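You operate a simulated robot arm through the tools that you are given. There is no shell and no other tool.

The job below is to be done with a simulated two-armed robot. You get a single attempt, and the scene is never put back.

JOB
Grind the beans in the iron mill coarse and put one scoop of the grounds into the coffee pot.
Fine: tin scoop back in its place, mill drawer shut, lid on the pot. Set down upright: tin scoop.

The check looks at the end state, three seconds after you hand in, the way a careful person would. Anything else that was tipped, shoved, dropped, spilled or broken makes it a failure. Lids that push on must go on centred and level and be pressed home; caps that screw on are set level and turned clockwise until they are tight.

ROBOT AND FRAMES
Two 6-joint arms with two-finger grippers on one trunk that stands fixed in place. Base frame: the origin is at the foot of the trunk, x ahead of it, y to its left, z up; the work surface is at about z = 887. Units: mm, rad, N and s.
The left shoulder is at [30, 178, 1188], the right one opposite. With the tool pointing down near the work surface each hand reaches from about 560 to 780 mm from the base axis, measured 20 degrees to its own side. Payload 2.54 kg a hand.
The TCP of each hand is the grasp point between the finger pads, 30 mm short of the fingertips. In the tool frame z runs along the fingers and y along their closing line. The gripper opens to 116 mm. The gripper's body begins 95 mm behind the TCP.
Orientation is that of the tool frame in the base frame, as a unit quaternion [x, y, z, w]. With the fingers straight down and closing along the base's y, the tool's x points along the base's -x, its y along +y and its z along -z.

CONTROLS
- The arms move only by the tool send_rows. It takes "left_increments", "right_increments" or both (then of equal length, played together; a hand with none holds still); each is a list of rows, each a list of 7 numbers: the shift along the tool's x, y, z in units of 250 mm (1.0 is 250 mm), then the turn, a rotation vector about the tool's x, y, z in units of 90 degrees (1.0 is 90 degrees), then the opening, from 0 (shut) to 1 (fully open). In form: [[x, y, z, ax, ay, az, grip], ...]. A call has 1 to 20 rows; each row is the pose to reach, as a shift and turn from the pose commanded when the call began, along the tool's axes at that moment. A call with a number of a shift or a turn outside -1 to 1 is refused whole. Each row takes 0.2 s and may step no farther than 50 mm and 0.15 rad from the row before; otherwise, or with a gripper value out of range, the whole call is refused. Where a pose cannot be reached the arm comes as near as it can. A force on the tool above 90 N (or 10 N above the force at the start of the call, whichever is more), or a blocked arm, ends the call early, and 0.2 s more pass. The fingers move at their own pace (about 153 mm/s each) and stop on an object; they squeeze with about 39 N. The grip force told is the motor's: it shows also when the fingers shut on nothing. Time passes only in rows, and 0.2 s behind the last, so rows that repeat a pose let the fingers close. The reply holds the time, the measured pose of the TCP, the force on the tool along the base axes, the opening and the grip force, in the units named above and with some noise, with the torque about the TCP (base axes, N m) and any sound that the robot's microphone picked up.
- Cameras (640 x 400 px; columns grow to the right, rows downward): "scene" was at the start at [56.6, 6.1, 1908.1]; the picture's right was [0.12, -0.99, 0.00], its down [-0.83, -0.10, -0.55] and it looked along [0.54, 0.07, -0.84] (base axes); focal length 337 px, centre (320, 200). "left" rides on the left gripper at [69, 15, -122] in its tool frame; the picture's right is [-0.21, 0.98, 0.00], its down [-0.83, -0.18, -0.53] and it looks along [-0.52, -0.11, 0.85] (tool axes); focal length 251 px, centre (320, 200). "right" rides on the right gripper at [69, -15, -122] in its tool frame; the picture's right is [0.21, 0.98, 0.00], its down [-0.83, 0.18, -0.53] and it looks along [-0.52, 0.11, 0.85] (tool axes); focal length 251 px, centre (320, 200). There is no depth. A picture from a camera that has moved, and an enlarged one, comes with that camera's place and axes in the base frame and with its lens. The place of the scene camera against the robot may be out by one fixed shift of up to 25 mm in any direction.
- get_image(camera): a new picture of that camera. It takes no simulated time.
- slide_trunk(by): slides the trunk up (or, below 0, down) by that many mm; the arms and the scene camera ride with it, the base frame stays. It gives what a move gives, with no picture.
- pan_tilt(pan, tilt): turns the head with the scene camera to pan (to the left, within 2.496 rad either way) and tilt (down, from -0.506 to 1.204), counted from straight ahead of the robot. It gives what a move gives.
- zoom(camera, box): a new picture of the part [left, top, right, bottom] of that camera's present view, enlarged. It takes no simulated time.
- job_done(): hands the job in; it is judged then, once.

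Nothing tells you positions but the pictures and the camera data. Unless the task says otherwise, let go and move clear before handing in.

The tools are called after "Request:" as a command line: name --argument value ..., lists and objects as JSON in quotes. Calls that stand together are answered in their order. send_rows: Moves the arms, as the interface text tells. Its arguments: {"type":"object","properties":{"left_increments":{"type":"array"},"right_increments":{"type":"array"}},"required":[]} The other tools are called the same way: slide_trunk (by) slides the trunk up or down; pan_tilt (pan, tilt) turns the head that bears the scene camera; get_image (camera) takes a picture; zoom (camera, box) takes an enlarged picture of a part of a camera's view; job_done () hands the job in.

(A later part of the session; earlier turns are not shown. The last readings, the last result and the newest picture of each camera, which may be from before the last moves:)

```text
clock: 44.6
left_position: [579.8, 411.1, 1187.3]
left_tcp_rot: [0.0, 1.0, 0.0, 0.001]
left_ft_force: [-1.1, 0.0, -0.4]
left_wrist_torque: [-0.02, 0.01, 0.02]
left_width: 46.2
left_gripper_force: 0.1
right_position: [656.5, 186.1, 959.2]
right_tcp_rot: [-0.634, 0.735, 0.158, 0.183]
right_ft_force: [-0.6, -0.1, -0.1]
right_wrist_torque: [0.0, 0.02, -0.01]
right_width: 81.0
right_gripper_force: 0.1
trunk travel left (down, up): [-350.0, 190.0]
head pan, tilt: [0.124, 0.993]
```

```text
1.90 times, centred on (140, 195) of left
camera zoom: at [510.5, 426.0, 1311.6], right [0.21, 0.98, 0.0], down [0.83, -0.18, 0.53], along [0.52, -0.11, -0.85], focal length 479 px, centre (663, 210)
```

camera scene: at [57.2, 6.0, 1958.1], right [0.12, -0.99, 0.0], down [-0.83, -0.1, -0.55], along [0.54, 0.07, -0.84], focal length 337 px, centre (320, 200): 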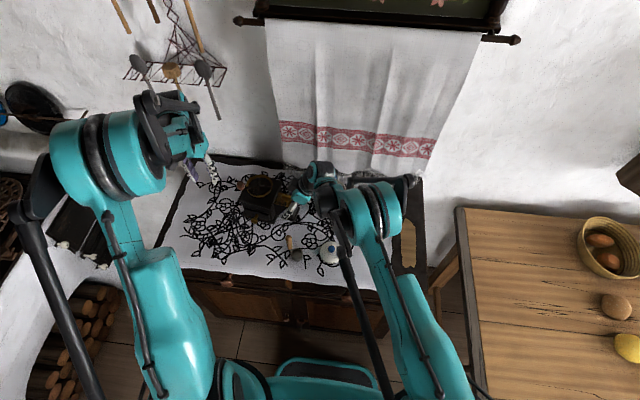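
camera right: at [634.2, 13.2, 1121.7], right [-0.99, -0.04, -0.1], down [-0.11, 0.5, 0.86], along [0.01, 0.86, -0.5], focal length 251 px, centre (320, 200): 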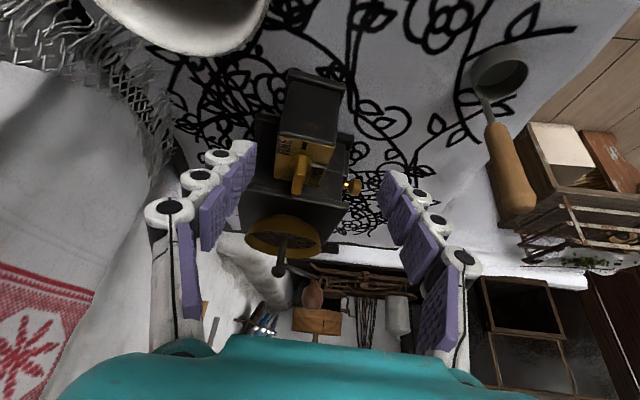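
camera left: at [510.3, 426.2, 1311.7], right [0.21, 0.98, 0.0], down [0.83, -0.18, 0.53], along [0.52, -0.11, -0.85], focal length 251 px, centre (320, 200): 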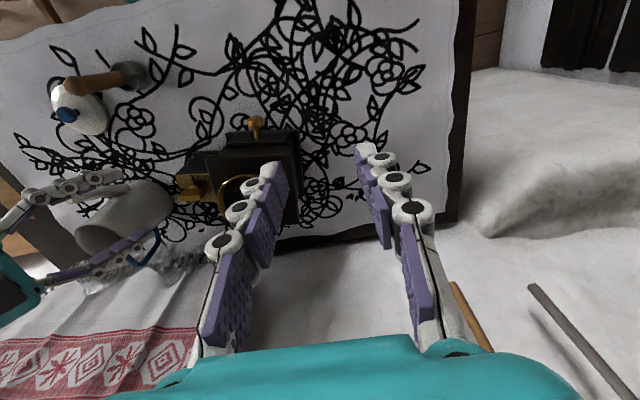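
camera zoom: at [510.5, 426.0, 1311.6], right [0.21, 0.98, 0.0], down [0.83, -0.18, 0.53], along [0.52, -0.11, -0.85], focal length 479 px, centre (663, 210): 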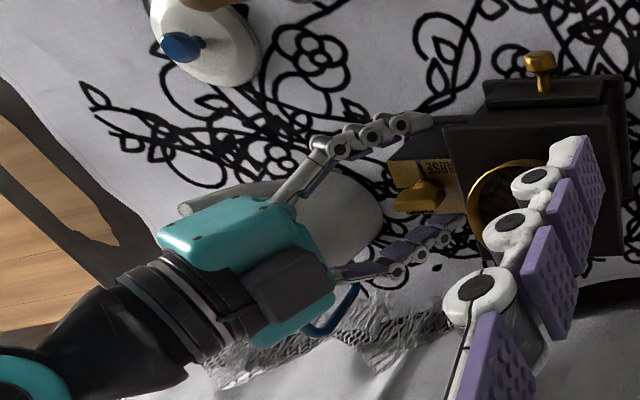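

The right hand now reaches and straddles the side box. I'll close on it gently.

Request:
send_rows --right_increments '[[0, 0, 0, 0, 0, 0, 0.58], [0, 0, 0, 0, 0, 0, 0.5], [0, 0, 0, 0, 0, 0, 0.46], [0, 0, 0, 0, 0, 0, 0.43], [0, 0, 0, 0, 0, 0, 0.4], [0, 0, 0, 0, 0, 0, 0.3], [0, 0, 0, 0, 0, 0, 0.2], [0, 0, 0, 0, 0, 0, 0.2]]'

Request:
zoom --camera "right" --box '[180, 50, 460, 260]'

Request:
zoom --camera "scene" --box '[220, 150, 380, 250]'

Request:
zoom --camera "left" --box '[100, 90, 340, 250]'

```text
clock: 46.4
left_position: [578.5, 412.3, 1188.5]
left_tcp_rot: [0.0, 1.0, 0.001, 0.0]
left_ft_force: [0.4, 0.2, -0.5]
left_wrist_torque: [0.0, -0.01, -0.02]
left_width: 46.5
left_gripper_force: 0.0
right_position: [654.9, 187.4, 959.1]
right_tcp_rot: [-0.634, 0.735, 0.158, 0.183]
right_ft_force: [-6.4, 0.2, 0.5]
right_wrist_torque: [-0.05, 0.63, -0.89]
right_width: 51.6
right_gripper_force: 38.4
trunk travel left (down, up): [-350.0, 190.0]
head pan, tilt: [0.124, 0.993]
```

```text
1.90 times, centred on (320, 155) of right
camera zoom: at [653.8, 67.2, 1034.4], right [-0.99, -0.04, -0.1], down [-0.11, 0.5, 0.86], along [0.01, 0.86, -0.5], focal length 479 px, centre (320, 286)
```

zoom: 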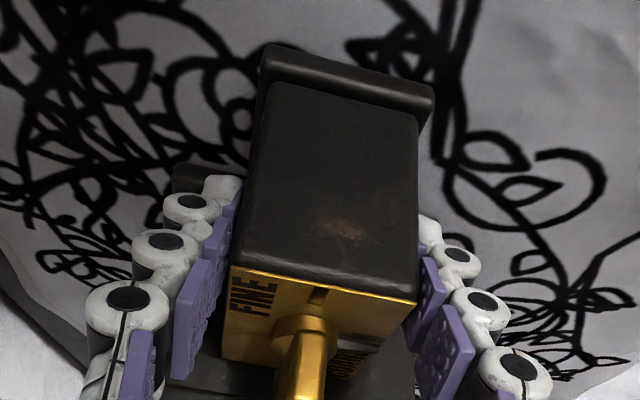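

```text
4.00 times, centred on (300, 200) of scene
camera zoom: at [56.0, 6.2, 1858.1], right [0.12, -0.99, 0.0], down [-0.83, -0.1, -0.55], along [0.54, 0.07, -0.84], focal length 1348 px, centre (400, 200)
```

zoom: 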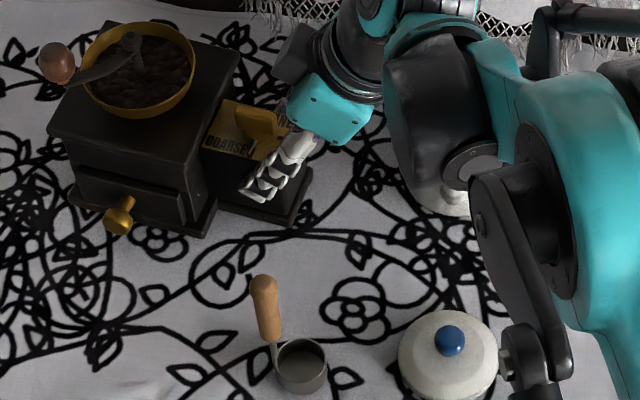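

```text
2.50 times, centred on (220, 170) of left
camera zoom: at [510.1, 426.4, 1311.5], right [0.21, 0.98, 0.0], down [0.83, -0.18, 0.53], along [0.52, -0.11, -0.85], focal length 629 px, centre (570, 275)
```

zoom: 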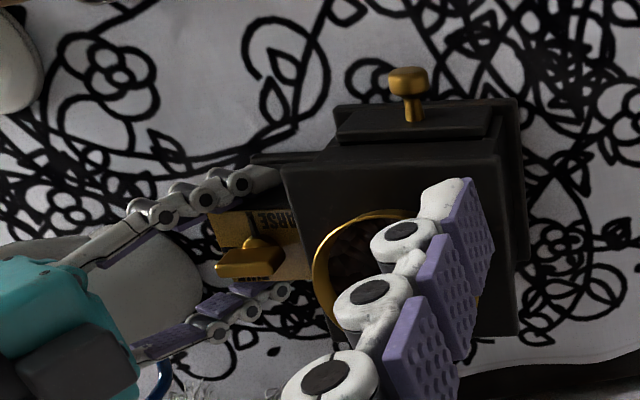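

The mill is gripped at 51.6 mm wide. Before I move it back, I'll check the clearance of the right arm's elbow over the lid.

Request:
get_image --camera "scene"

Request:
zoom --camera "scene" --box '[290, 180, 410, 280]'

```text
taken
camera scene: at [56.0, 6.2, 1858.1], right [0.12, -0.99, 0.0], down [-0.83, -0.1, -0.55], along [0.54, 0.07, -0.84], focal length 337 px, centre (320, 200)
```

scene: 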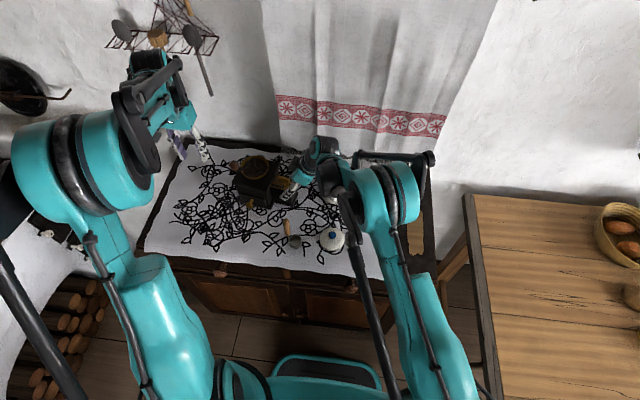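

```text
4.00 times, centred on (350, 230) of scene
camera zoom: at [56.0, 6.2, 1858.1], right [0.12, -0.99, 0.0], down [-0.83, -0.1, -0.55], along [0.54, 0.07, -0.84], focal length 1348 px, centre (200, 80)
```

zoom: 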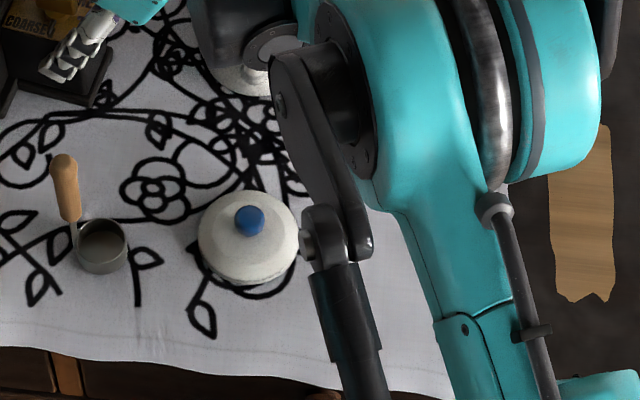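

The arm clears the lid. I'll slowly turn and shift the mill back to where it stood: +8.5° yaw and (+5, -7.5) mm at the hand.

Request:
send_rows --right_increments '[[0.003, -0.003, -0.0016, -0.0055, 0, -0.0104, 0.2], [0.0059, -0.006, -0.0031, -0.0111, 0, -0.0209, 0.2], [0.0089, -0.0091, -0.0047, -0.0166, 0, -0.0313, 0.2], [0.0118, -0.0121, -0.0063, -0.0222, 0, -0.0417, 0.2], [0.0148, -0.0151, -0.0078, -0.0277, 0, -0.0521, 0.2], [0.0177, -0.0182, -0.0094, -0.0332, 0, -0.0626, 0.2], [0.0207, -0.0212, -0.0109, -0.0388, 0, -0.073, 0.2], [0.0236, -0.0242, -0.0125, -0.0443, 0, -0.0834, 0.2], [0.0236, -0.0242, -0.0125, -0.0443, 0, -0.0834, 0.2]]'

Request:
zoom --camera "scene" --box '[220, 130, 380, 250]'

Request:
get_image --camera "left"

Request:
get_image --camera "right"

```text
clock: 48.4
left_position: [578.0, 414.0, 1187.7]
left_tcp_rot: [0.0, 1.0, -0.001, 0.0]
left_ft_force: [0.2, 0.7, -0.3]
left_wrist_torque: [0.0, 0.0, -0.01]
left_width: 46.6
left_gripper_force: 0.0
right_position: [660.9, 182.4, 957.6]
right_tcp_rot: [0.686, -0.686, -0.17, -0.171]
right_ft_force: [9.7, 16.6, 19.8]
right_wrist_torque: [0.53, -0.56, -1.21]
right_width: 54.2
right_gripper_force: 38.6
trunk travel left (down, up): [-350.0, 190.0]
head pan, tilt: [0.124, 0.993]
```

```text
3.33 times, centred on (300, 190) of scene
camera zoom: at [55.8, 8.2, 1858.2], right [0.12, -0.99, 0.0], down [-0.83, -0.1, -0.55], along [0.54, 0.07, -0.84], focal length 1123 px, centre (387, 233)
```

zoom: 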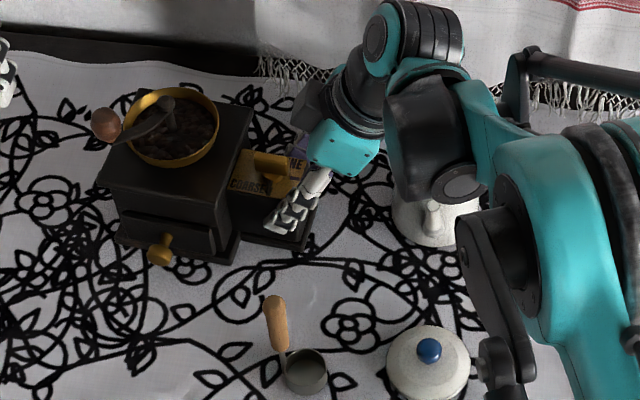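

```text
taken
camera left: at [509.9, 427.9, 1311.2], right [0.21, 0.98, 0.0], down [0.83, -0.18, 0.53], along [0.52, -0.12, -0.85], focal length 251 px, centre (320, 200)
```

left: 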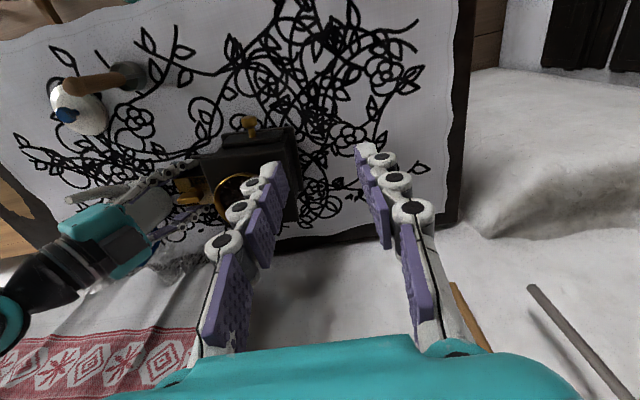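

```text
taken
camera right: at [676.6, 63.4, 1033.3], right [-0.98, -0.19, -0.1], down [-0.18, 0.48, 0.86], along [-0.11, 0.86, -0.5], focal length 251 px, centre (320, 200)
```

right: 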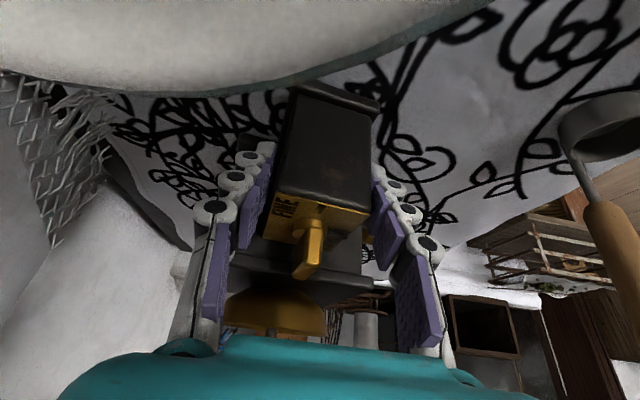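

The mill turned back most of the way, but the right hand now feels some force. I'll check how close the hand is to the pot.

Request:
zoom --camera "left" --box '[40, 120, 260, 290]'

Request:
zoom --camera "scene" --box '[280, 140, 380, 230]'

Request:
zoom --camera "right" --box '[0, 0, 640, 200]'

```text
2.35 times, centred on (150, 205) of left
camera zoom: at [509.9, 427.9, 1311.2], right [0.21, 0.98, 0.0], down [0.83, -0.18, 0.53], along [0.52, -0.12, -0.85], focal length 592 px, centre (720, 188)
```

zoom: 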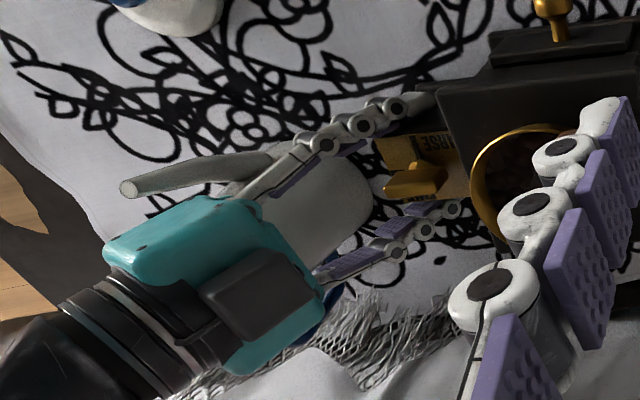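

```text
4.44 times, centred on (330, 185) of scene
camera zoom: at [55.8, 8.2, 1858.2], right [0.12, -0.99, 0.0], down [-0.83, -0.1, -0.55], along [0.54, 0.07, -0.84], focal length 1497 px, centre (276, 267)
```

zoom: 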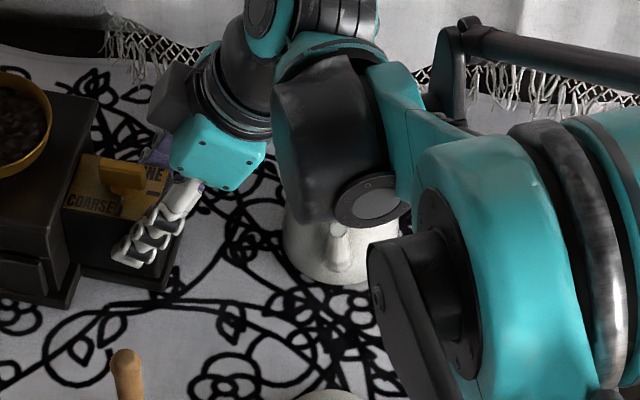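

```text
1.00 times, centred on (320, 100) of right (not enlarged: the box is as wide or as high as the picture)
camera zoom: at [676.6, 63.4, 1033.3], right [-0.98, -0.19, -0.1], down [-0.18, 0.48, 0.86], along [-0.11, 0.86, -0.5], focal length 251 px, centre (320, 300)
```

zoom: 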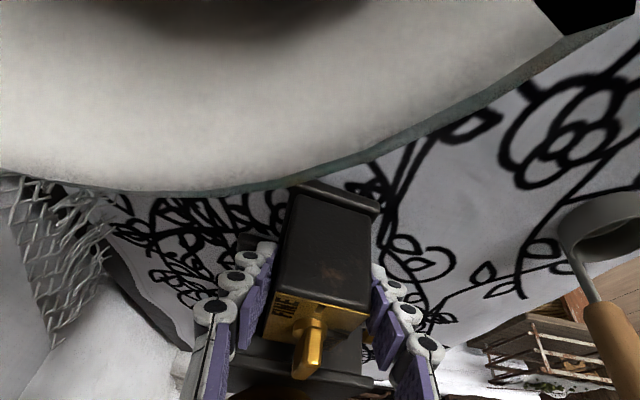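

Request:
zoom --camera "left" --box '[170, 100, 330, 230]'

Request:
zoom --camera "scene" --box '[230, 140, 330, 215]'

```text
3.08 times, centred on (250, 165) of left
camera zoom: at [509.9, 427.9, 1311.2], right [0.21, 0.98, 0.0], down [0.83, -0.18, 0.53], along [0.52, -0.12, -0.85], focal length 774 px, centre (535, 308)
```

zoom: 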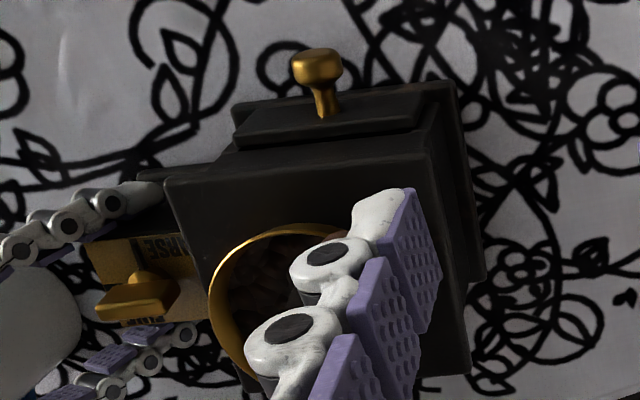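

```text
5.33 times, centred on (280, 178) of scene
camera zoom: at [55.8, 8.2, 1858.2], right [0.12, -0.99, 0.0], down [-0.83, -0.1, -0.55], along [0.54, 0.07, -0.84], focal length 1797 px, centre (533, 320)
```

zoom: 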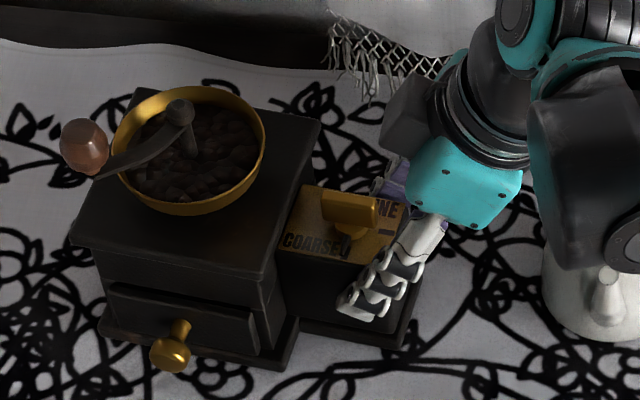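

Request:
zoom --camera "right" --box '[220, 160, 420, 300]'

```text
2.86 times, centred on (320, 230) of right
camera zoom: at [676.6, 63.4, 1033.3], right [-0.98, -0.19, -0.1], down [-0.18, 0.48, 0.86], along [-0.11, 0.86, -0.5], focal length 718 px, centre (320, 114)
```

zoom: 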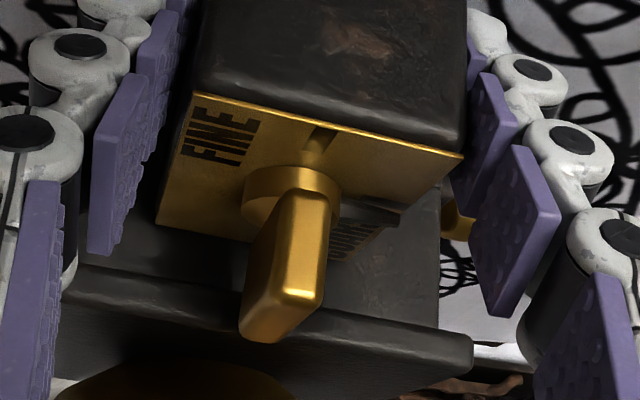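

The mill came back only partly, because the grip slipped. About 3.5° and roughly 7 mm remain. I'll regrip the box flush at its present angle so I can hold it firmly while grinding, and correct the remaining offset later.

Request:
send_rows --right_increments '[[0, 0, 0, 0, 0, 0, 0.52], [0, 0, 0, 0, 0, 0, 0.55], [0, 0, 0, 0.0091, 0, 0.0172, 0.55], [0, 0, 0, 0.0182, 0, 0.0343, 0.55], [0, 0, 0, 0.0182, 0, 0.0343, 0.55]]'

Request:
zoom --camera "right" --box '[0, 0, 640, 400]'

Request:
zoom --camera "scene" --box '[230, 140, 330, 215]'

```text
clock: 49.6
left_position: [579.4, 412.8, 1187.0]
left_tcp_rot: [0.0, 1.0, 0.001, 0.0]
left_ft_force: [-0.2, 0.0, -0.5]
left_wrist_torque: [0.01, 0.02, 0.0]
left_width: 46.6
left_gripper_force: 0.1
right_position: [660.7, 179.7, 957.2]
right_tcp_rot: [-0.665, 0.707, 0.166, 0.176]
right_ft_force: [-0.7, -0.2, 1.1]
right_wrist_torque: [-0.03, 0.01, 0.04]
right_width: 63.8
right_gripper_force: 0.1
trunk travel left (down, up): [-350.0, 190.0]
head pan, tilt: [0.124, 0.993]
```

```text
1.00 times, centred on (320, 200) of right (not enlarged: the box is as wide or as high as the picture)
camera zoom: at [669.9, 60.8, 1033.2], right [-0.99, -0.13, -0.1], down [-0.15, 0.49, 0.86], along [-0.06, 0.86, -0.5], focal length 251 px, centre (320, 200)
```

zoom: 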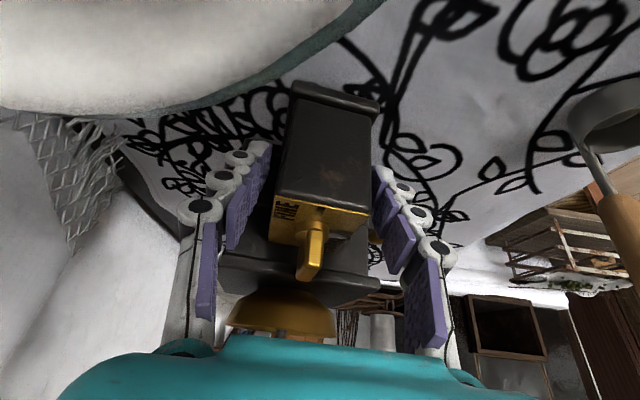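

```text
5.33 times, centred on (280, 178) of scene
camera zoom: at [56.9, 6.0, 1858.0], right [0.12, -0.99, 0.0], down [-0.83, -0.1, -0.55], along [0.54, 0.07, -0.84], focal length 1797 px, centre (533, 320)
```

zoom: 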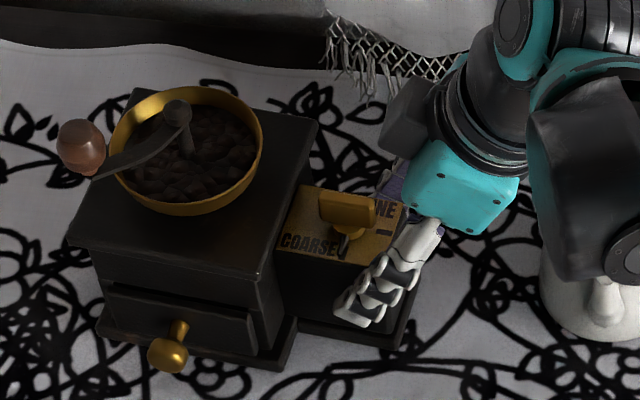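

No contact with the pot: the force vanished when I opened. I'll grip again and give another ccw twist about the hand to recover the remaining yaw.

Request:
send_rows --right_increments '[[0, 0, 0, 0, 0, 0, 0.47], [0, 0, 0, 0, 0, 0, 0.43], [0, 0, 0, 0, 0, 0, 0.4], [0, 0, 0, 0, 0, 0, 0.2], [0, 0, 0, -0.0057, 0, -0.0108, 0.2], [0, 0, 0, -0.0115, 0, -0.0216, 0.2], [0, 0, 0, -0.0172, 0, -0.0324, 0.2], [0, 0, 0, -0.023, 0, -0.0432, 0.2], [0, 0, 0, -0.0287, 0, -0.054, 0.2], [0, 0, 0, -0.0345, 0, -0.065, 0.2], [0, 0, 0, -0.0345, 0, -0.065, 0.2]]'

Request:
zoom --camera "right" --box '[220, 160, 420, 300]'

Request:
zoom --camera "scene" --box '[230, 140, 330, 215]'

```text
clock: 52.0
left_position: [579.8, 411.1, 1188.0]
left_tcp_rot: [0.0, 1.0, 0.0, 0.0]
left_ft_force: [0.2, 0.8, 0.4]
left_wrist_torque: [0.0, 0.01, -0.03]
left_width: 46.1
left_gripper_force: 0.1
right_position: [662.8, 178.9, 957.9]
right_tcp_rot: [0.704, -0.667, -0.176, -0.167]
right_ft_force: [6.5, -6.4, 10.6]
right_wrist_torque: [-0.75, -0.06, -1.68]
right_width: 55.0
right_gripper_force: 38.7
trunk travel left (down, up): [-350.0, 190.0]
head pan, tilt: [0.124, 0.993]
```

```text
2.86 times, centred on (320, 230) of right
camera zoom: at [685.4, 62.4, 1032.7], right [-0.96, -0.24, -0.1], down [-0.21, 0.47, 0.86], along [-0.16, 0.85, -0.5], focal length 718 px, centre (320, 114)
```

zoom: 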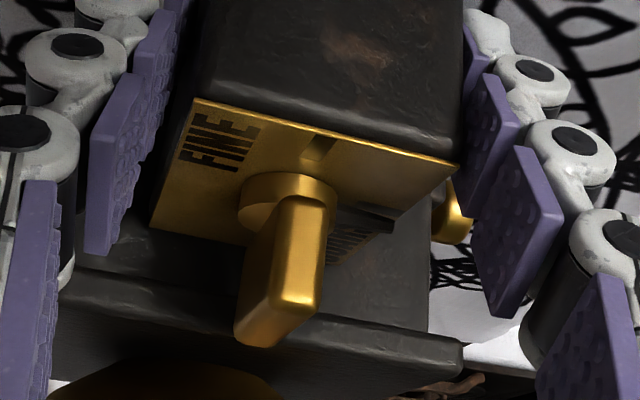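

```text
5.33 times, centred on (280, 178) of scene
camera zoom: at [56.4, 4.7, 1858.1], right [0.12, -0.99, 0.0], down [-0.83, -0.1, -0.55], along [0.54, 0.07, -0.84], focal length 1797 px, centre (533, 320)
```

zoom: 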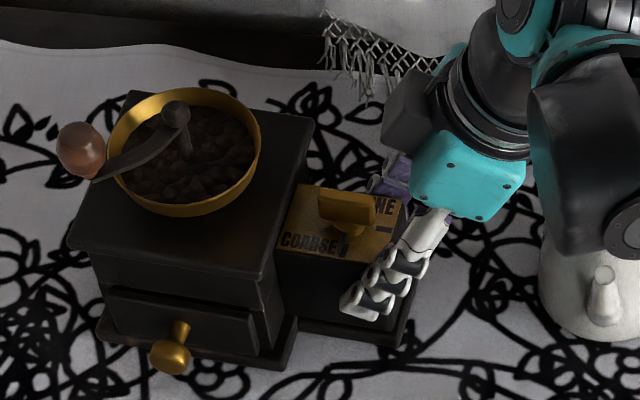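

The mill did not follow this time; the pads slipped. I'll go back to a flush grip at its present angle, just to hold it while grinding.

Request:
send_rows --right_increments '[[0, 0, 0, 0, 0, 0, 0.52], [0, 0, 0, 0, 0, 0, 0.56], [0, 0, 0, 0.0096, 0, 0.018, 0.56], [0, 0, 0, 0.0191, 0, 0.036, 0.56], [0, 0, 0, 0.0297, 0, 0.056, 0.56], [0, 0, 0, 0.0297, 0, 0.056, 0.5], [0, 0, 0, 0.0297, 0, 0.056, 0.46], [0, 0, 0, 0.0297, 0, 0.056, 0.43], [0, 0, 0, 0.0297, 0, 0.056, 0.4], [0, 0, 0, 0.0297, 0, 0.056, 0.2], [0, 0, 0, 0.0297, 0, 0.056, 0.2]]'

Request:
zoom --camera "right" --box '[220, 160, 420, 300]'

Request:
get_image --camera "left"

```text
clock: 54.4
left_position: [580.3, 411.8, 1188.8]
left_tcp_rot: [-0.001, 1.0, 0.0, 0.0]
left_ft_force: [-0.5, -0.6, -0.7]
left_wrist_torque: [0.0, 0.03, 0.01]
left_width: 46.5
left_gripper_force: 0.1
right_position: [662.1, 180.3, 956.4]
right_tcp_rot: [-0.67, 0.702, 0.167, 0.175]
right_ft_force: [3.6, 0.8, 3.2]
right_wrist_torque: [0.18, 0.08, -1.19]
right_width: 52.0
right_gripper_force: 39.4
trunk travel left (down, up): [-350.0, 190.0]
head pan, tilt: [0.124, 0.993]
```

```text
2.86 times, centred on (320, 230) of right
camera zoom: at [672.9, 62.3, 1032.5], right [-0.98, -0.14, -0.1], down [-0.16, 0.49, 0.86], along [-0.08, 0.86, -0.5], focal length 718 px, centre (320, 114)
```

zoom: 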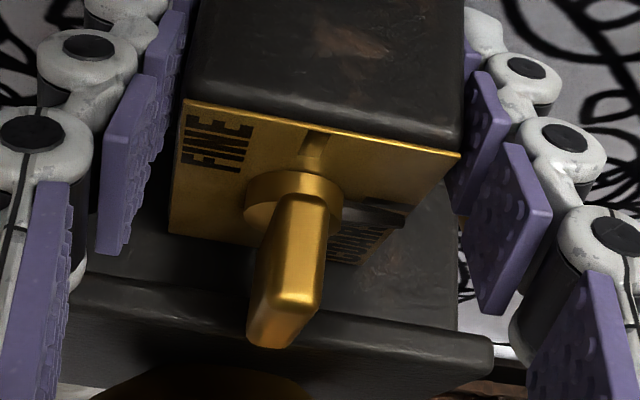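

```text
taken
camera left: at [510.9, 426.3, 1311.3], right [0.21, 0.98, 0.0], down [0.83, -0.18, 0.53], along [0.52, -0.11, -0.85], focal length 251 px, centre (320, 200)
```

left: 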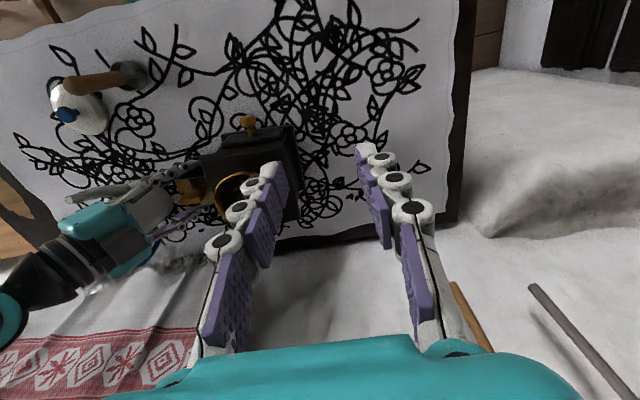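

The flush hold is good. Now the left hand goes to a pre-grasp above the crank knob, pitched about 20° to gain far reach. I'll check the knob position in its camera.

Request:
send_rows --left_increments '[[-0.0246, -0.0802, 0.04, 0, -0.0555, 0, 0.4], [-0.0492, -0.1604, 0.09, 0, -0.111, 0, 0.4], [-0.0738, -0.2406, 0.15, 0, -0.1665, 0, 0.4], [-0.0984, -0.3208, 0.2092, 0, -0.2222, 0, 0.4], [-0.0984, -0.3208, 0.2092, 0, -0.2222, 0, 0.4]]'

Request:
get_image --camera "left"

Request:
zoom --camera "left" --box '[230, 80, 410, 210]'

```text
clock: 55.6
left_position: [602.6, 331.0, 1136.8]
left_tcp_rot: [-0.001, 0.985, 0.0, 0.175]
left_ft_force: [-0.5, -1.2, -0.2]
left_wrist_torque: [0.04, 0.01, 0.0]
left_width: 46.5
left_gripper_force: 0.1
right_position: [661.4, 181.3, 956.4]
right_tcp_rot: [-0.67, 0.702, 0.168, 0.175]
right_ft_force: [6.4, 0.3, 6.3]
right_wrist_torque: [0.07, 0.04, -1.08]
right_width: 51.7
right_gripper_force: 38.7
trunk travel left (down, up): [-350.0, 190.0]
head pan, tilt: [0.124, 0.993]
```

```text
taken
camera left: at [496.5, 345.6, 1228.5], right [0.2, 0.98, 0.07], down [0.59, -0.18, 0.78], along [0.78, -0.11, -0.62], focal length 251 px, centre (320, 200)
```

left: 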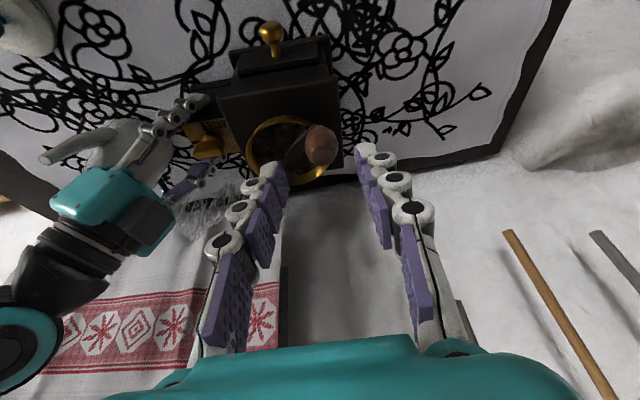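

```text
3.08 times, centred on (320, 145) of left
camera zoom: at [496.5, 345.6, 1228.5], right [0.2, 0.98, 0.07], down [0.59, -0.18, 0.78], along [0.78, -0.11, -0.62], focal length 774 px, centre (320, 369)
```

zoom: 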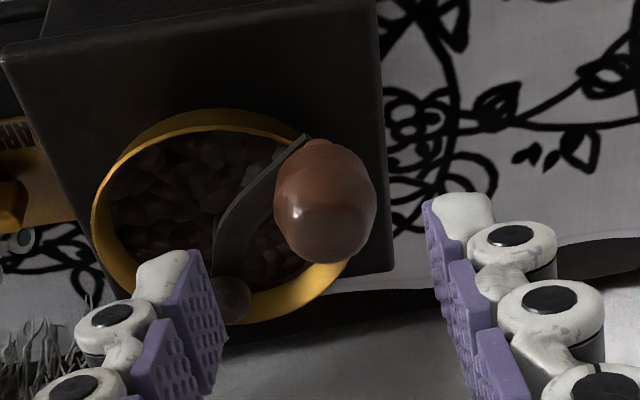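

The knob lines up well with the hand, about 1.6 mm off in y. I'll descend along the tool and grip it.

Request:
send_rows --left_increments '[[0.0018, 0.0072, 0.07, 0, 0, 0, 0.36], [0.0018, 0.0072, 0.14, 0, 0, 0, 0.36], [0.0018, 0.0072, 0.2, 0, 0, 0, 0.36], [0.0018, 0.0072, 0.2, 0, 0, 0, 0.3], [0.0018, 0.0072, 0.2, 0, 0, 0, 0.15], [0.0018, 0.0072, 0.2, 0, 0, 0, 0.0], [0.0018, 0.0072, 0.2, 0, 0, 0, 0.0]]'

Request:
zoom --camera "left" --box '[230, 80, 410, 230]'

```text
clock: 57.2
left_position: [620.3, 333.3, 1087.3]
left_tcp_rot: [0.0, 0.985, 0.0, 0.174]
left_ft_force: [0.7, -0.7, 0.0]
left_wrist_torque: [-0.04, -0.04, -0.02]
left_width: 24.6
left_gripper_force: 39.0
right_position: [662.5, 180.6, 957.2]
right_tcp_rot: [-0.67, 0.702, 0.167, 0.175]
right_ft_force: [7.8, 1.1, 12.3]
right_wrist_torque: [0.1, -0.02, -0.98]
right_width: 51.7
right_gripper_force: 38.3
trunk travel left (down, up): [-350.0, 190.0]
head pan, tilt: [0.124, 0.993]
```

```text
2.67 times, centred on (320, 155) of left
camera zoom: at [513.5, 346.9, 1180.4], right [0.2, 0.98, 0.07], down [0.59, -0.18, 0.78], along [0.78, -0.11, -0.62], focal length 670 px, centre (320, 320)
```

zoom: 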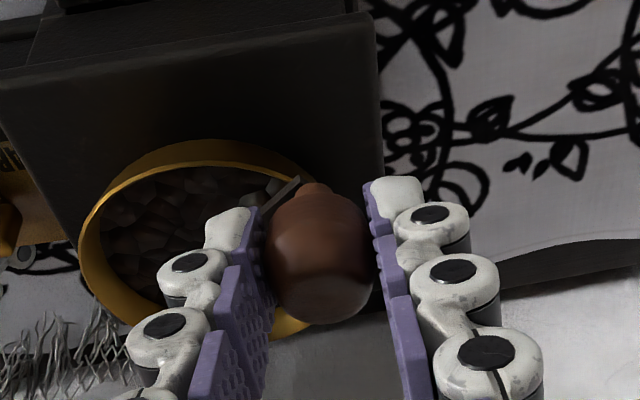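

Gripped again. I'll do a short 40° clockwise stroke and watch the forces on both hands.

Request:
send_rows --left_increments '[[-0.0595, 0.0541, 0.0218, 0, 0, 0, 0], [-0.1328, 0.0833, 0.0487, 0, 0, 0, 0]]'

Request:
zoom --camera "left" --box '[200, 60, 410, 230]'

Request:
zoom --camera "scene" --box '[230, 140, 330, 215]'

```text
clock: 57.8
left_position: [655.3, 350.9, 1087.8]
left_tcp_rot: [0.0, 0.985, -0.001, 0.173]
left_ft_force: [1.2, -8.9, 0.0]
left_wrist_torque: [-0.27, 0.22, -0.05]
left_width: 24.6
left_gripper_force: 39.1
right_position: [661.9, 181.3, 956.9]
right_tcp_rot: [-0.671, 0.701, 0.169, 0.175]
right_ft_force: [3.6, -0.2, 23.4]
right_wrist_torque: [0.11, 0.07, -0.36]
right_width: 51.9
right_gripper_force: 39.0
trunk travel left (down, up): [-350.0, 190.0]
head pan, tilt: [0.124, 0.993]
```

```text
2.35 times, centred on (305, 145) of left
camera zoom: at [548.9, 366.6, 1180.7], right [0.2, 0.98, 0.07], down [0.6, -0.18, 0.78], along [0.78, -0.12, -0.62], focal length 592 px, centre (355, 329)
```

zoom: 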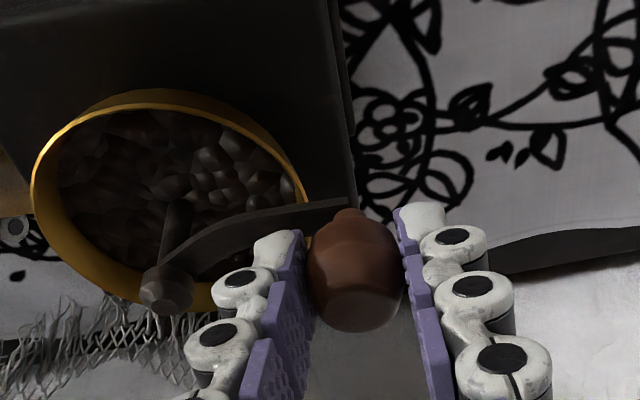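

```text
5.33 times, centred on (280, 178) of scene
camera zoom: at [58.4, 5.4, 1857.9], right [0.12, -0.99, 0.0], down [-0.83, -0.1, -0.55], along [0.54, 0.07, -0.84], focal length 1797 px, centre (533, 320)
```

zoom: 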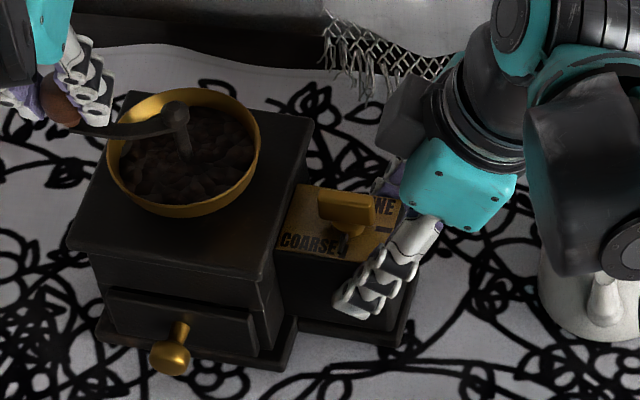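

The TCP runs about 3 mm outside the true circle. From the two points I refit the hub at about (670, 292). I'll continue clockwise on the corrected circle.

Request:
send_rows --left_increments '[[-0.0582, -0.0128, 0.0214, 0, 0, 0, 0], [-0.1326, -0.0384, 0.0486, 0, 0, 0, 0], [-0.1941, -0.09, 0.0712, 0, 0, 0, 0], [-0.2354, -0.1604, 0.0864, 0, 0, 0, 0]]'

Request:
zoom --camera "left" --box '[160, 60, 410, 230]'

Request:
zoom --camera "scene" --box '[230, 140, 330, 215]'

```text
clock: 58.8
left_position: [716.3, 314.1, 1090.5]
left_tcp_rot: [0.001, 0.985, 0.0, 0.174]
left_ft_force: [3.0, 1.8, 0.5]
left_wrist_torque: [0.07, -0.58, 0.01]
left_width: 24.5
left_gripper_force: 39.5
right_position: [661.4, 181.6, 955.8]
right_tcp_rot: [-0.672, 0.7, 0.169, 0.173]
right_ft_force: [-6.1, -6.2, 20.4]
right_wrist_torque: [-0.2, 0.15, 0.17]
right_width: 51.6
right_gripper_force: 39.1
trunk travel left (down, up): [-350.0, 190.0]
head pan, tilt: [0.124, 0.993]
```

```text
2.35 times, centred on (285, 145) of left
camera zoom: at [609.8, 328.7, 1182.6], right [0.2, 0.98, 0.07], down [0.59, -0.18, 0.78], along [0.78, -0.11, -0.62], focal length 592 px, centre (402, 329)
```

zoom: 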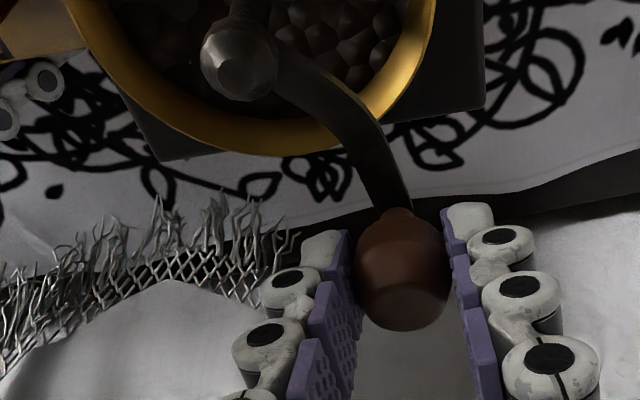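

```text
5.33 times, centred on (280, 178) of scene
camera zoom: at [57.7, 6.0, 1858.0], right [0.12, -0.99, 0.0], down [-0.83, -0.1, -0.55], along [0.54, 0.07, -0.84], focal length 1797 px, centre (533, 320)
```

zoom: 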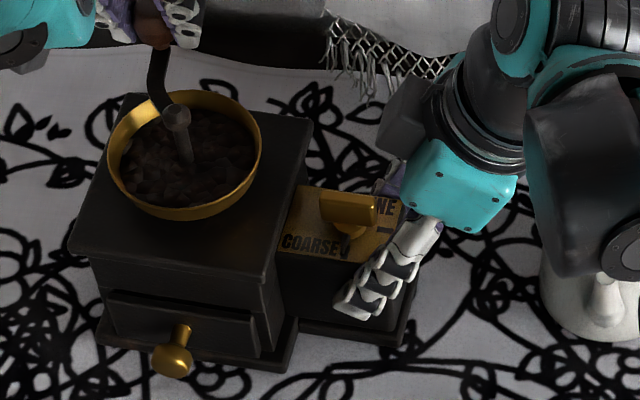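

Forces are small now (3.5 N) and the mill holds. I'll carry on clockwise around the far side to the -y side, keeping an eye on the clearance to the right hand.

Request:
send_rows --left_increments '[[-0.0195, -0.0804, 0.0072, 0, 0, 0, 0], [-0.0086, -0.1628, 0.0032, 0, 0, 0, 0], [0.0282, -0.2364, -0.0103, 0, 0, 0, 0], [0.0864, -0.2924, -0.0317, 0, 0, 0, 0], [0.1588, -0.3236, -0.0583, 0, 0, 0, 0]]'

Request:
get_image --camera "left"

Request:
zoom --camera "scene" --box '[230, 140, 330, 215]'

```text
clock: 60.0
left_position: [677.2, 234.2, 1089.5]
left_tcp_rot: [0.0, 0.985, 0.0, 0.173]
left_ft_force: [-1.3, 8.7, 0.3]
left_wrist_torque: [0.21, 1.06, 0.03]
left_width: 24.9
left_gripper_force: 39.0
right_position: [663.2, 182.1, 955.7]
right_tcp_rot: [-0.67, 0.702, 0.167, 0.175]
right_ft_force: [2.0, -3.5, 5.1]
right_wrist_torque: [-0.21, 0.9, -0.49]
right_width: 51.5
right_gripper_force: 39.3
trunk travel left (down, up): [-350.0, 190.0]
head pan, tilt: [0.124, 0.993]
```

```text
taken
camera left: at [571.6, 249.0, 1182.4], right [0.2, 0.98, 0.07], down [0.59, -0.18, 0.78], along [0.78, -0.11, -0.62], focal length 251 px, centre (320, 200)
```

left: 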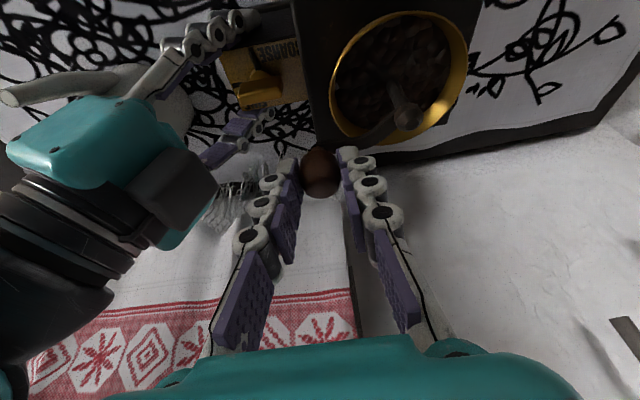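

```text
5.33 times, centred on (280, 178) of scene
camera zoom: at [58.7, 7.7, 1858.1], right [0.12, -0.99, 0.0], down [-0.83, -0.1, -0.55], along [0.54, 0.07, -0.84], focal length 1797 px, centre (533, 320)
```

zoom: 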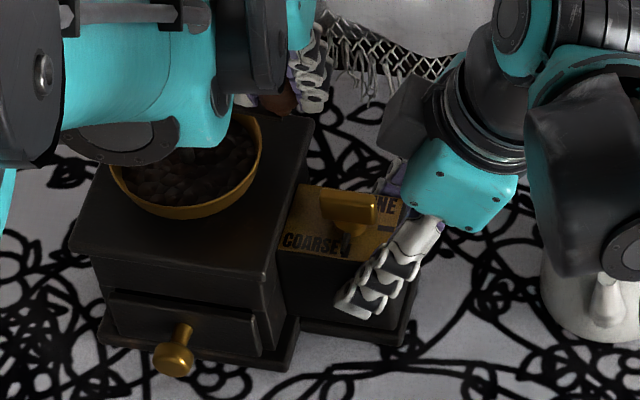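

Both y-side readings pull inward, so the real crank radius is nearer 58. I'll continue with that and check on the near side.

Request:
send_rows --left_increments '[[0.0736, 0.0064, -0.027, 0, 0, 0, 0], [0.1453, 0.0312, -0.0533, 0, 0, 0, 0], [0.205, 0.0808, -0.0752, 0, 0, 0, 0], [0.2452, 0.1492, -0.09, 0, 0, 0, 0], [0.261, 0.228, -0.0958, 0, 0, 0, 0]]'

Request:
zoom --camera "scene" --box '[230, 140, 330, 215]'

Request:
zoom --camera "left" --box '[200, 60, 450, 230]'

```text
clock: 61.2
left_position: [605.4, 294.3, 1090.3]
left_tcp_rot: [-0.001, 0.985, 0.001, 0.171]
left_ft_force: [-25.3, 1.5, 8.1]
left_wrist_torque: [-0.06, 1.29, 0.01]
left_width: 24.2
left_gripper_force: 39.2
right_position: [661.9, 181.7, 956.4]
right_tcp_rot: [-0.671, 0.702, 0.167, 0.173]
right_ft_force: [17.2, 10.6, -0.1]
right_wrist_torque: [-0.02, 0.32, -0.79]
right_width: 51.8
right_gripper_force: 38.9
trunk travel left (down, up): [-350.0, 190.0]
head pan, tilt: [0.124, 0.993]
```

```text
5.33 times, centred on (280, 178) of scene
camera zoom: at [56.1, 8.2, 1858.0], right [0.12, -0.99, 0.0], down [-0.83, -0.1, -0.55], along [0.54, 0.07, -0.84], focal length 1797 px, centre (533, 320)
```

zoom: 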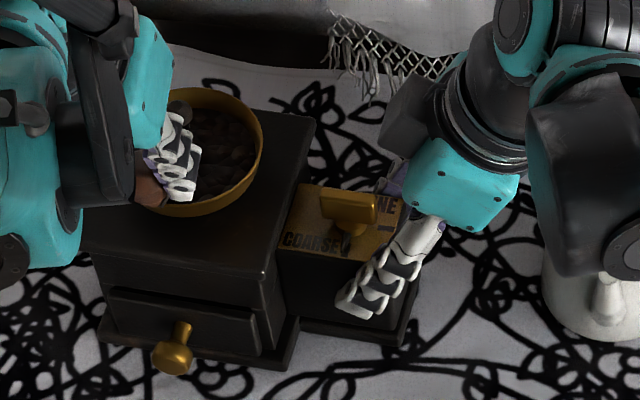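

```text
2.35 times, centred on (325, 145) of left
camera zoom: at [500.2, 308.0, 1182.8], right [0.2, 0.98, 0.07], down [0.6, -0.18, 0.78], along [0.78, -0.11, -0.62], focal length 592 px, centre (308, 329)
```

zoom: 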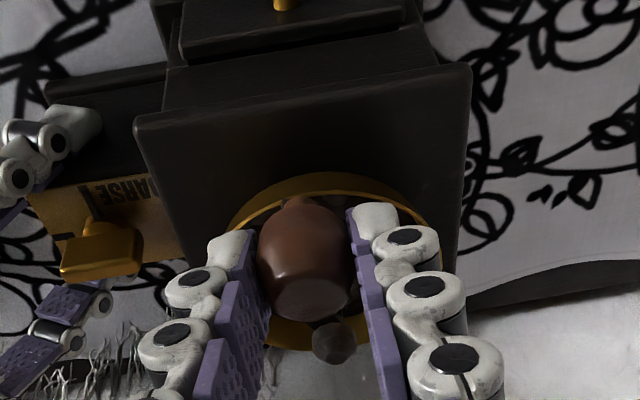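

The near side pushes outward instead, so the best fit is now hub (670, 293) with R = 60. I'll run one full clockwise turn on that circle.

Request:
send_rows --left_increments '[[0.0116, 0.0524, -0.0043, 0, 0, 0, 0], [-0.015, 0.1308, 0.0055, 0, 0, 0, 0], [-0.0653, 0.1948, 0.024, 0, 0, 0, 0], [-0.1333, 0.2364, 0.0489, 0, 0, 0, 0], [-0.2103, 0.2508, 0.0772, 0, 0, 0, 0], [-0.2873, 0.2364, 0.1054, 0, 0, 0, 0], [-0.3552, 0.1948, 0.1304, 0, 0, 0, 0], [-0.4055, 0.1308, 0.1488, 0, 0, 0, 0], [-0.4322, 0.0524, 0.1586, 0, 0, 0, 0], [-0.4322, -0.0308, 0.1586, 0, 0, 0, 0], [-0.4055, -0.1092, 0.1488, 0, 0, 0, 0], [-0.3552, -0.1732, 0.1304, 0, 0, 0, 0], [-0.2873, -0.2148, 0.1054, 0, 0, 0, 0], [-0.2103, -0.2292, 0.0772, 0, 0, 0, 0], [-0.1333, -0.2148, 0.0489, 0, 0, 0, 0], [-0.0653, -0.1732, 0.024, 0, 0, 0, 0], [-0.015, -0.1092, 0.0055, 0, 0, 0, 0], [0.0116, -0.0308, -0.0043, 0, 0, 0, 0], [0.0116, 0.0524, -0.0043, 0, 0, 0, 0]]'

Request:
zoom --camera "scene" --box '[230, 140, 330, 215]'

Request:
zoom --camera "left" --box '[200, 60, 450, 230]'

```text
clock: 65.2
left_position: [606.0, 304.2, 1087.6]
left_tcp_rot: [-0.001, 0.985, 0.0, 0.173]
left_ft_force: [0.5, -0.7, 38.4]
left_wrist_torque: [-0.07, -0.12, 0.02]
left_width: 23.9
left_gripper_force: 38.9
right_position: [661.5, 180.6, 957.1]
right_tcp_rot: [-0.671, 0.702, 0.167, 0.174]
right_ft_force: [7.8, 10.5, -0.5]
right_wrist_torque: [-0.64, 0.23, -0.91]
right_width: 51.0
right_gripper_force: 39.3
trunk travel left (down, up): [-350.0, 190.0]
head pan, tilt: [0.124, 0.993]
```

```text
5.33 times, centred on (280, 178) of scene
camera zoom: at [56.6, 6.4, 1858.1], right [0.12, -0.99, 0.0], down [-0.83, -0.1, -0.55], along [0.54, 0.07, -0.84], focal length 1797 px, centre (533, 320)
```

zoom: 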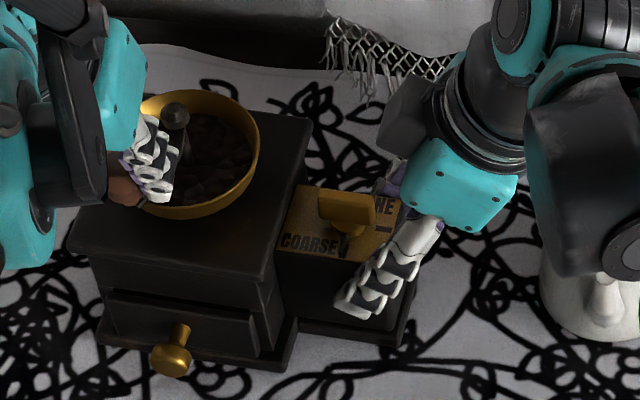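

```text
2.35 times, centred on (325, 145) of left
camera zoom: at [499.8, 319.7, 1180.5], right [0.2, 0.98, 0.07], down [0.59, -0.18, 0.78], along [0.78, -0.11, -0.62], focal length 592 px, centre (308, 329)
```

zoom: 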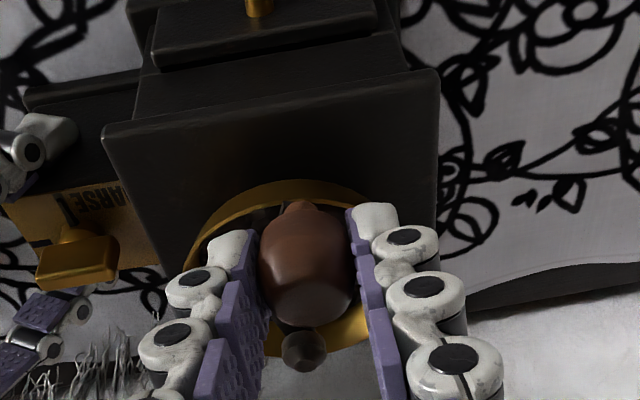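

One more turn is done, but the left hand now feels 38 N upward. I'll relax the grip to see how it settles and take a look at the hopper.

Request:
send_rows --left_increments '[[0, 0, 0, 0, 0, 0, 0.15], [0, 0, 0, 0, 0, 0, 0.3], [0, 0, 0, 0, 0, 0, 0.3]]'

Request:
zoom --camera "left" --box '[200, 60, 450, 230]'

Request:
zoom --camera "scene" --box '[245, 150, 295, 190]'

```text
clock: 66.0
left_position: [605.5, 305.5, 1087.0]
left_tcp_rot: [-0.001, 0.985, 0.001, 0.173]
left_ft_force: [0.1, 0.6, 0.8]
left_wrist_torque: [-0.02, -0.01, 0.03]
left_width: 35.0
left_gripper_force: 0.0
right_position: [661.0, 181.0, 956.3]
right_tcp_rot: [-0.671, 0.701, 0.168, 0.174]
right_ft_force: [0.9, 1.7, -0.1]
right_wrist_torque: [-0.12, 1.04, -0.46]
right_width: 51.6
right_gripper_force: 38.9
trunk travel left (down, up): [-350.0, 190.0]
head pan, tilt: [0.124, 0.993]
```

```text
2.35 times, centred on (325, 145) of left
camera zoom: at [500.1, 319.5, 1180.1], right [0.2, 0.98, 0.07], down [0.59, -0.18, 0.78], along [0.78, -0.11, -0.62], focal length 592 px, centre (308, 329)
```

zoom: 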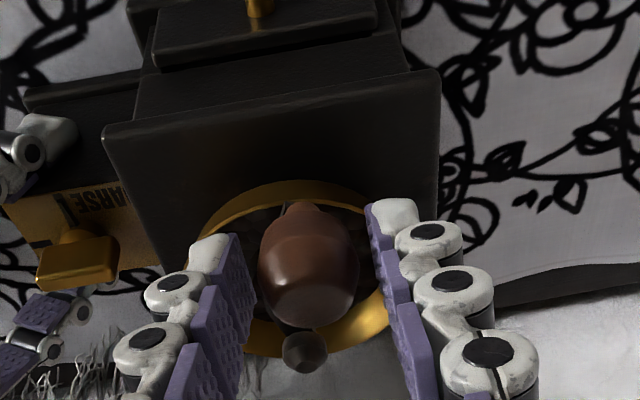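

```text
10.00 times, centred on (270, 170) of scene
camera zoom: at [57.1, 6.3, 1858.0], right [0.12, -0.99, 0.0], down [-0.83, -0.1, -0.55], along [0.54, 0.07, -0.84], focal length 3369 px, centre (820, 500)
```

zoom: 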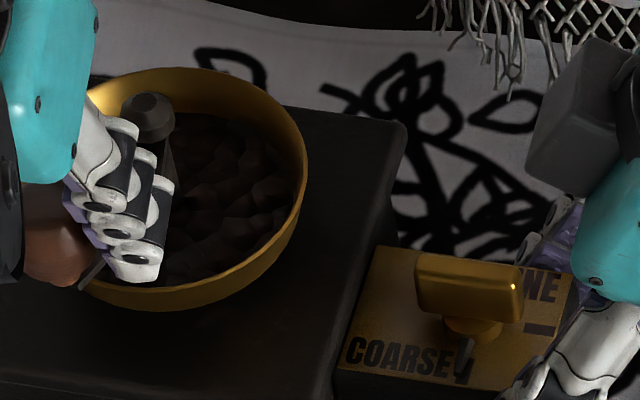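

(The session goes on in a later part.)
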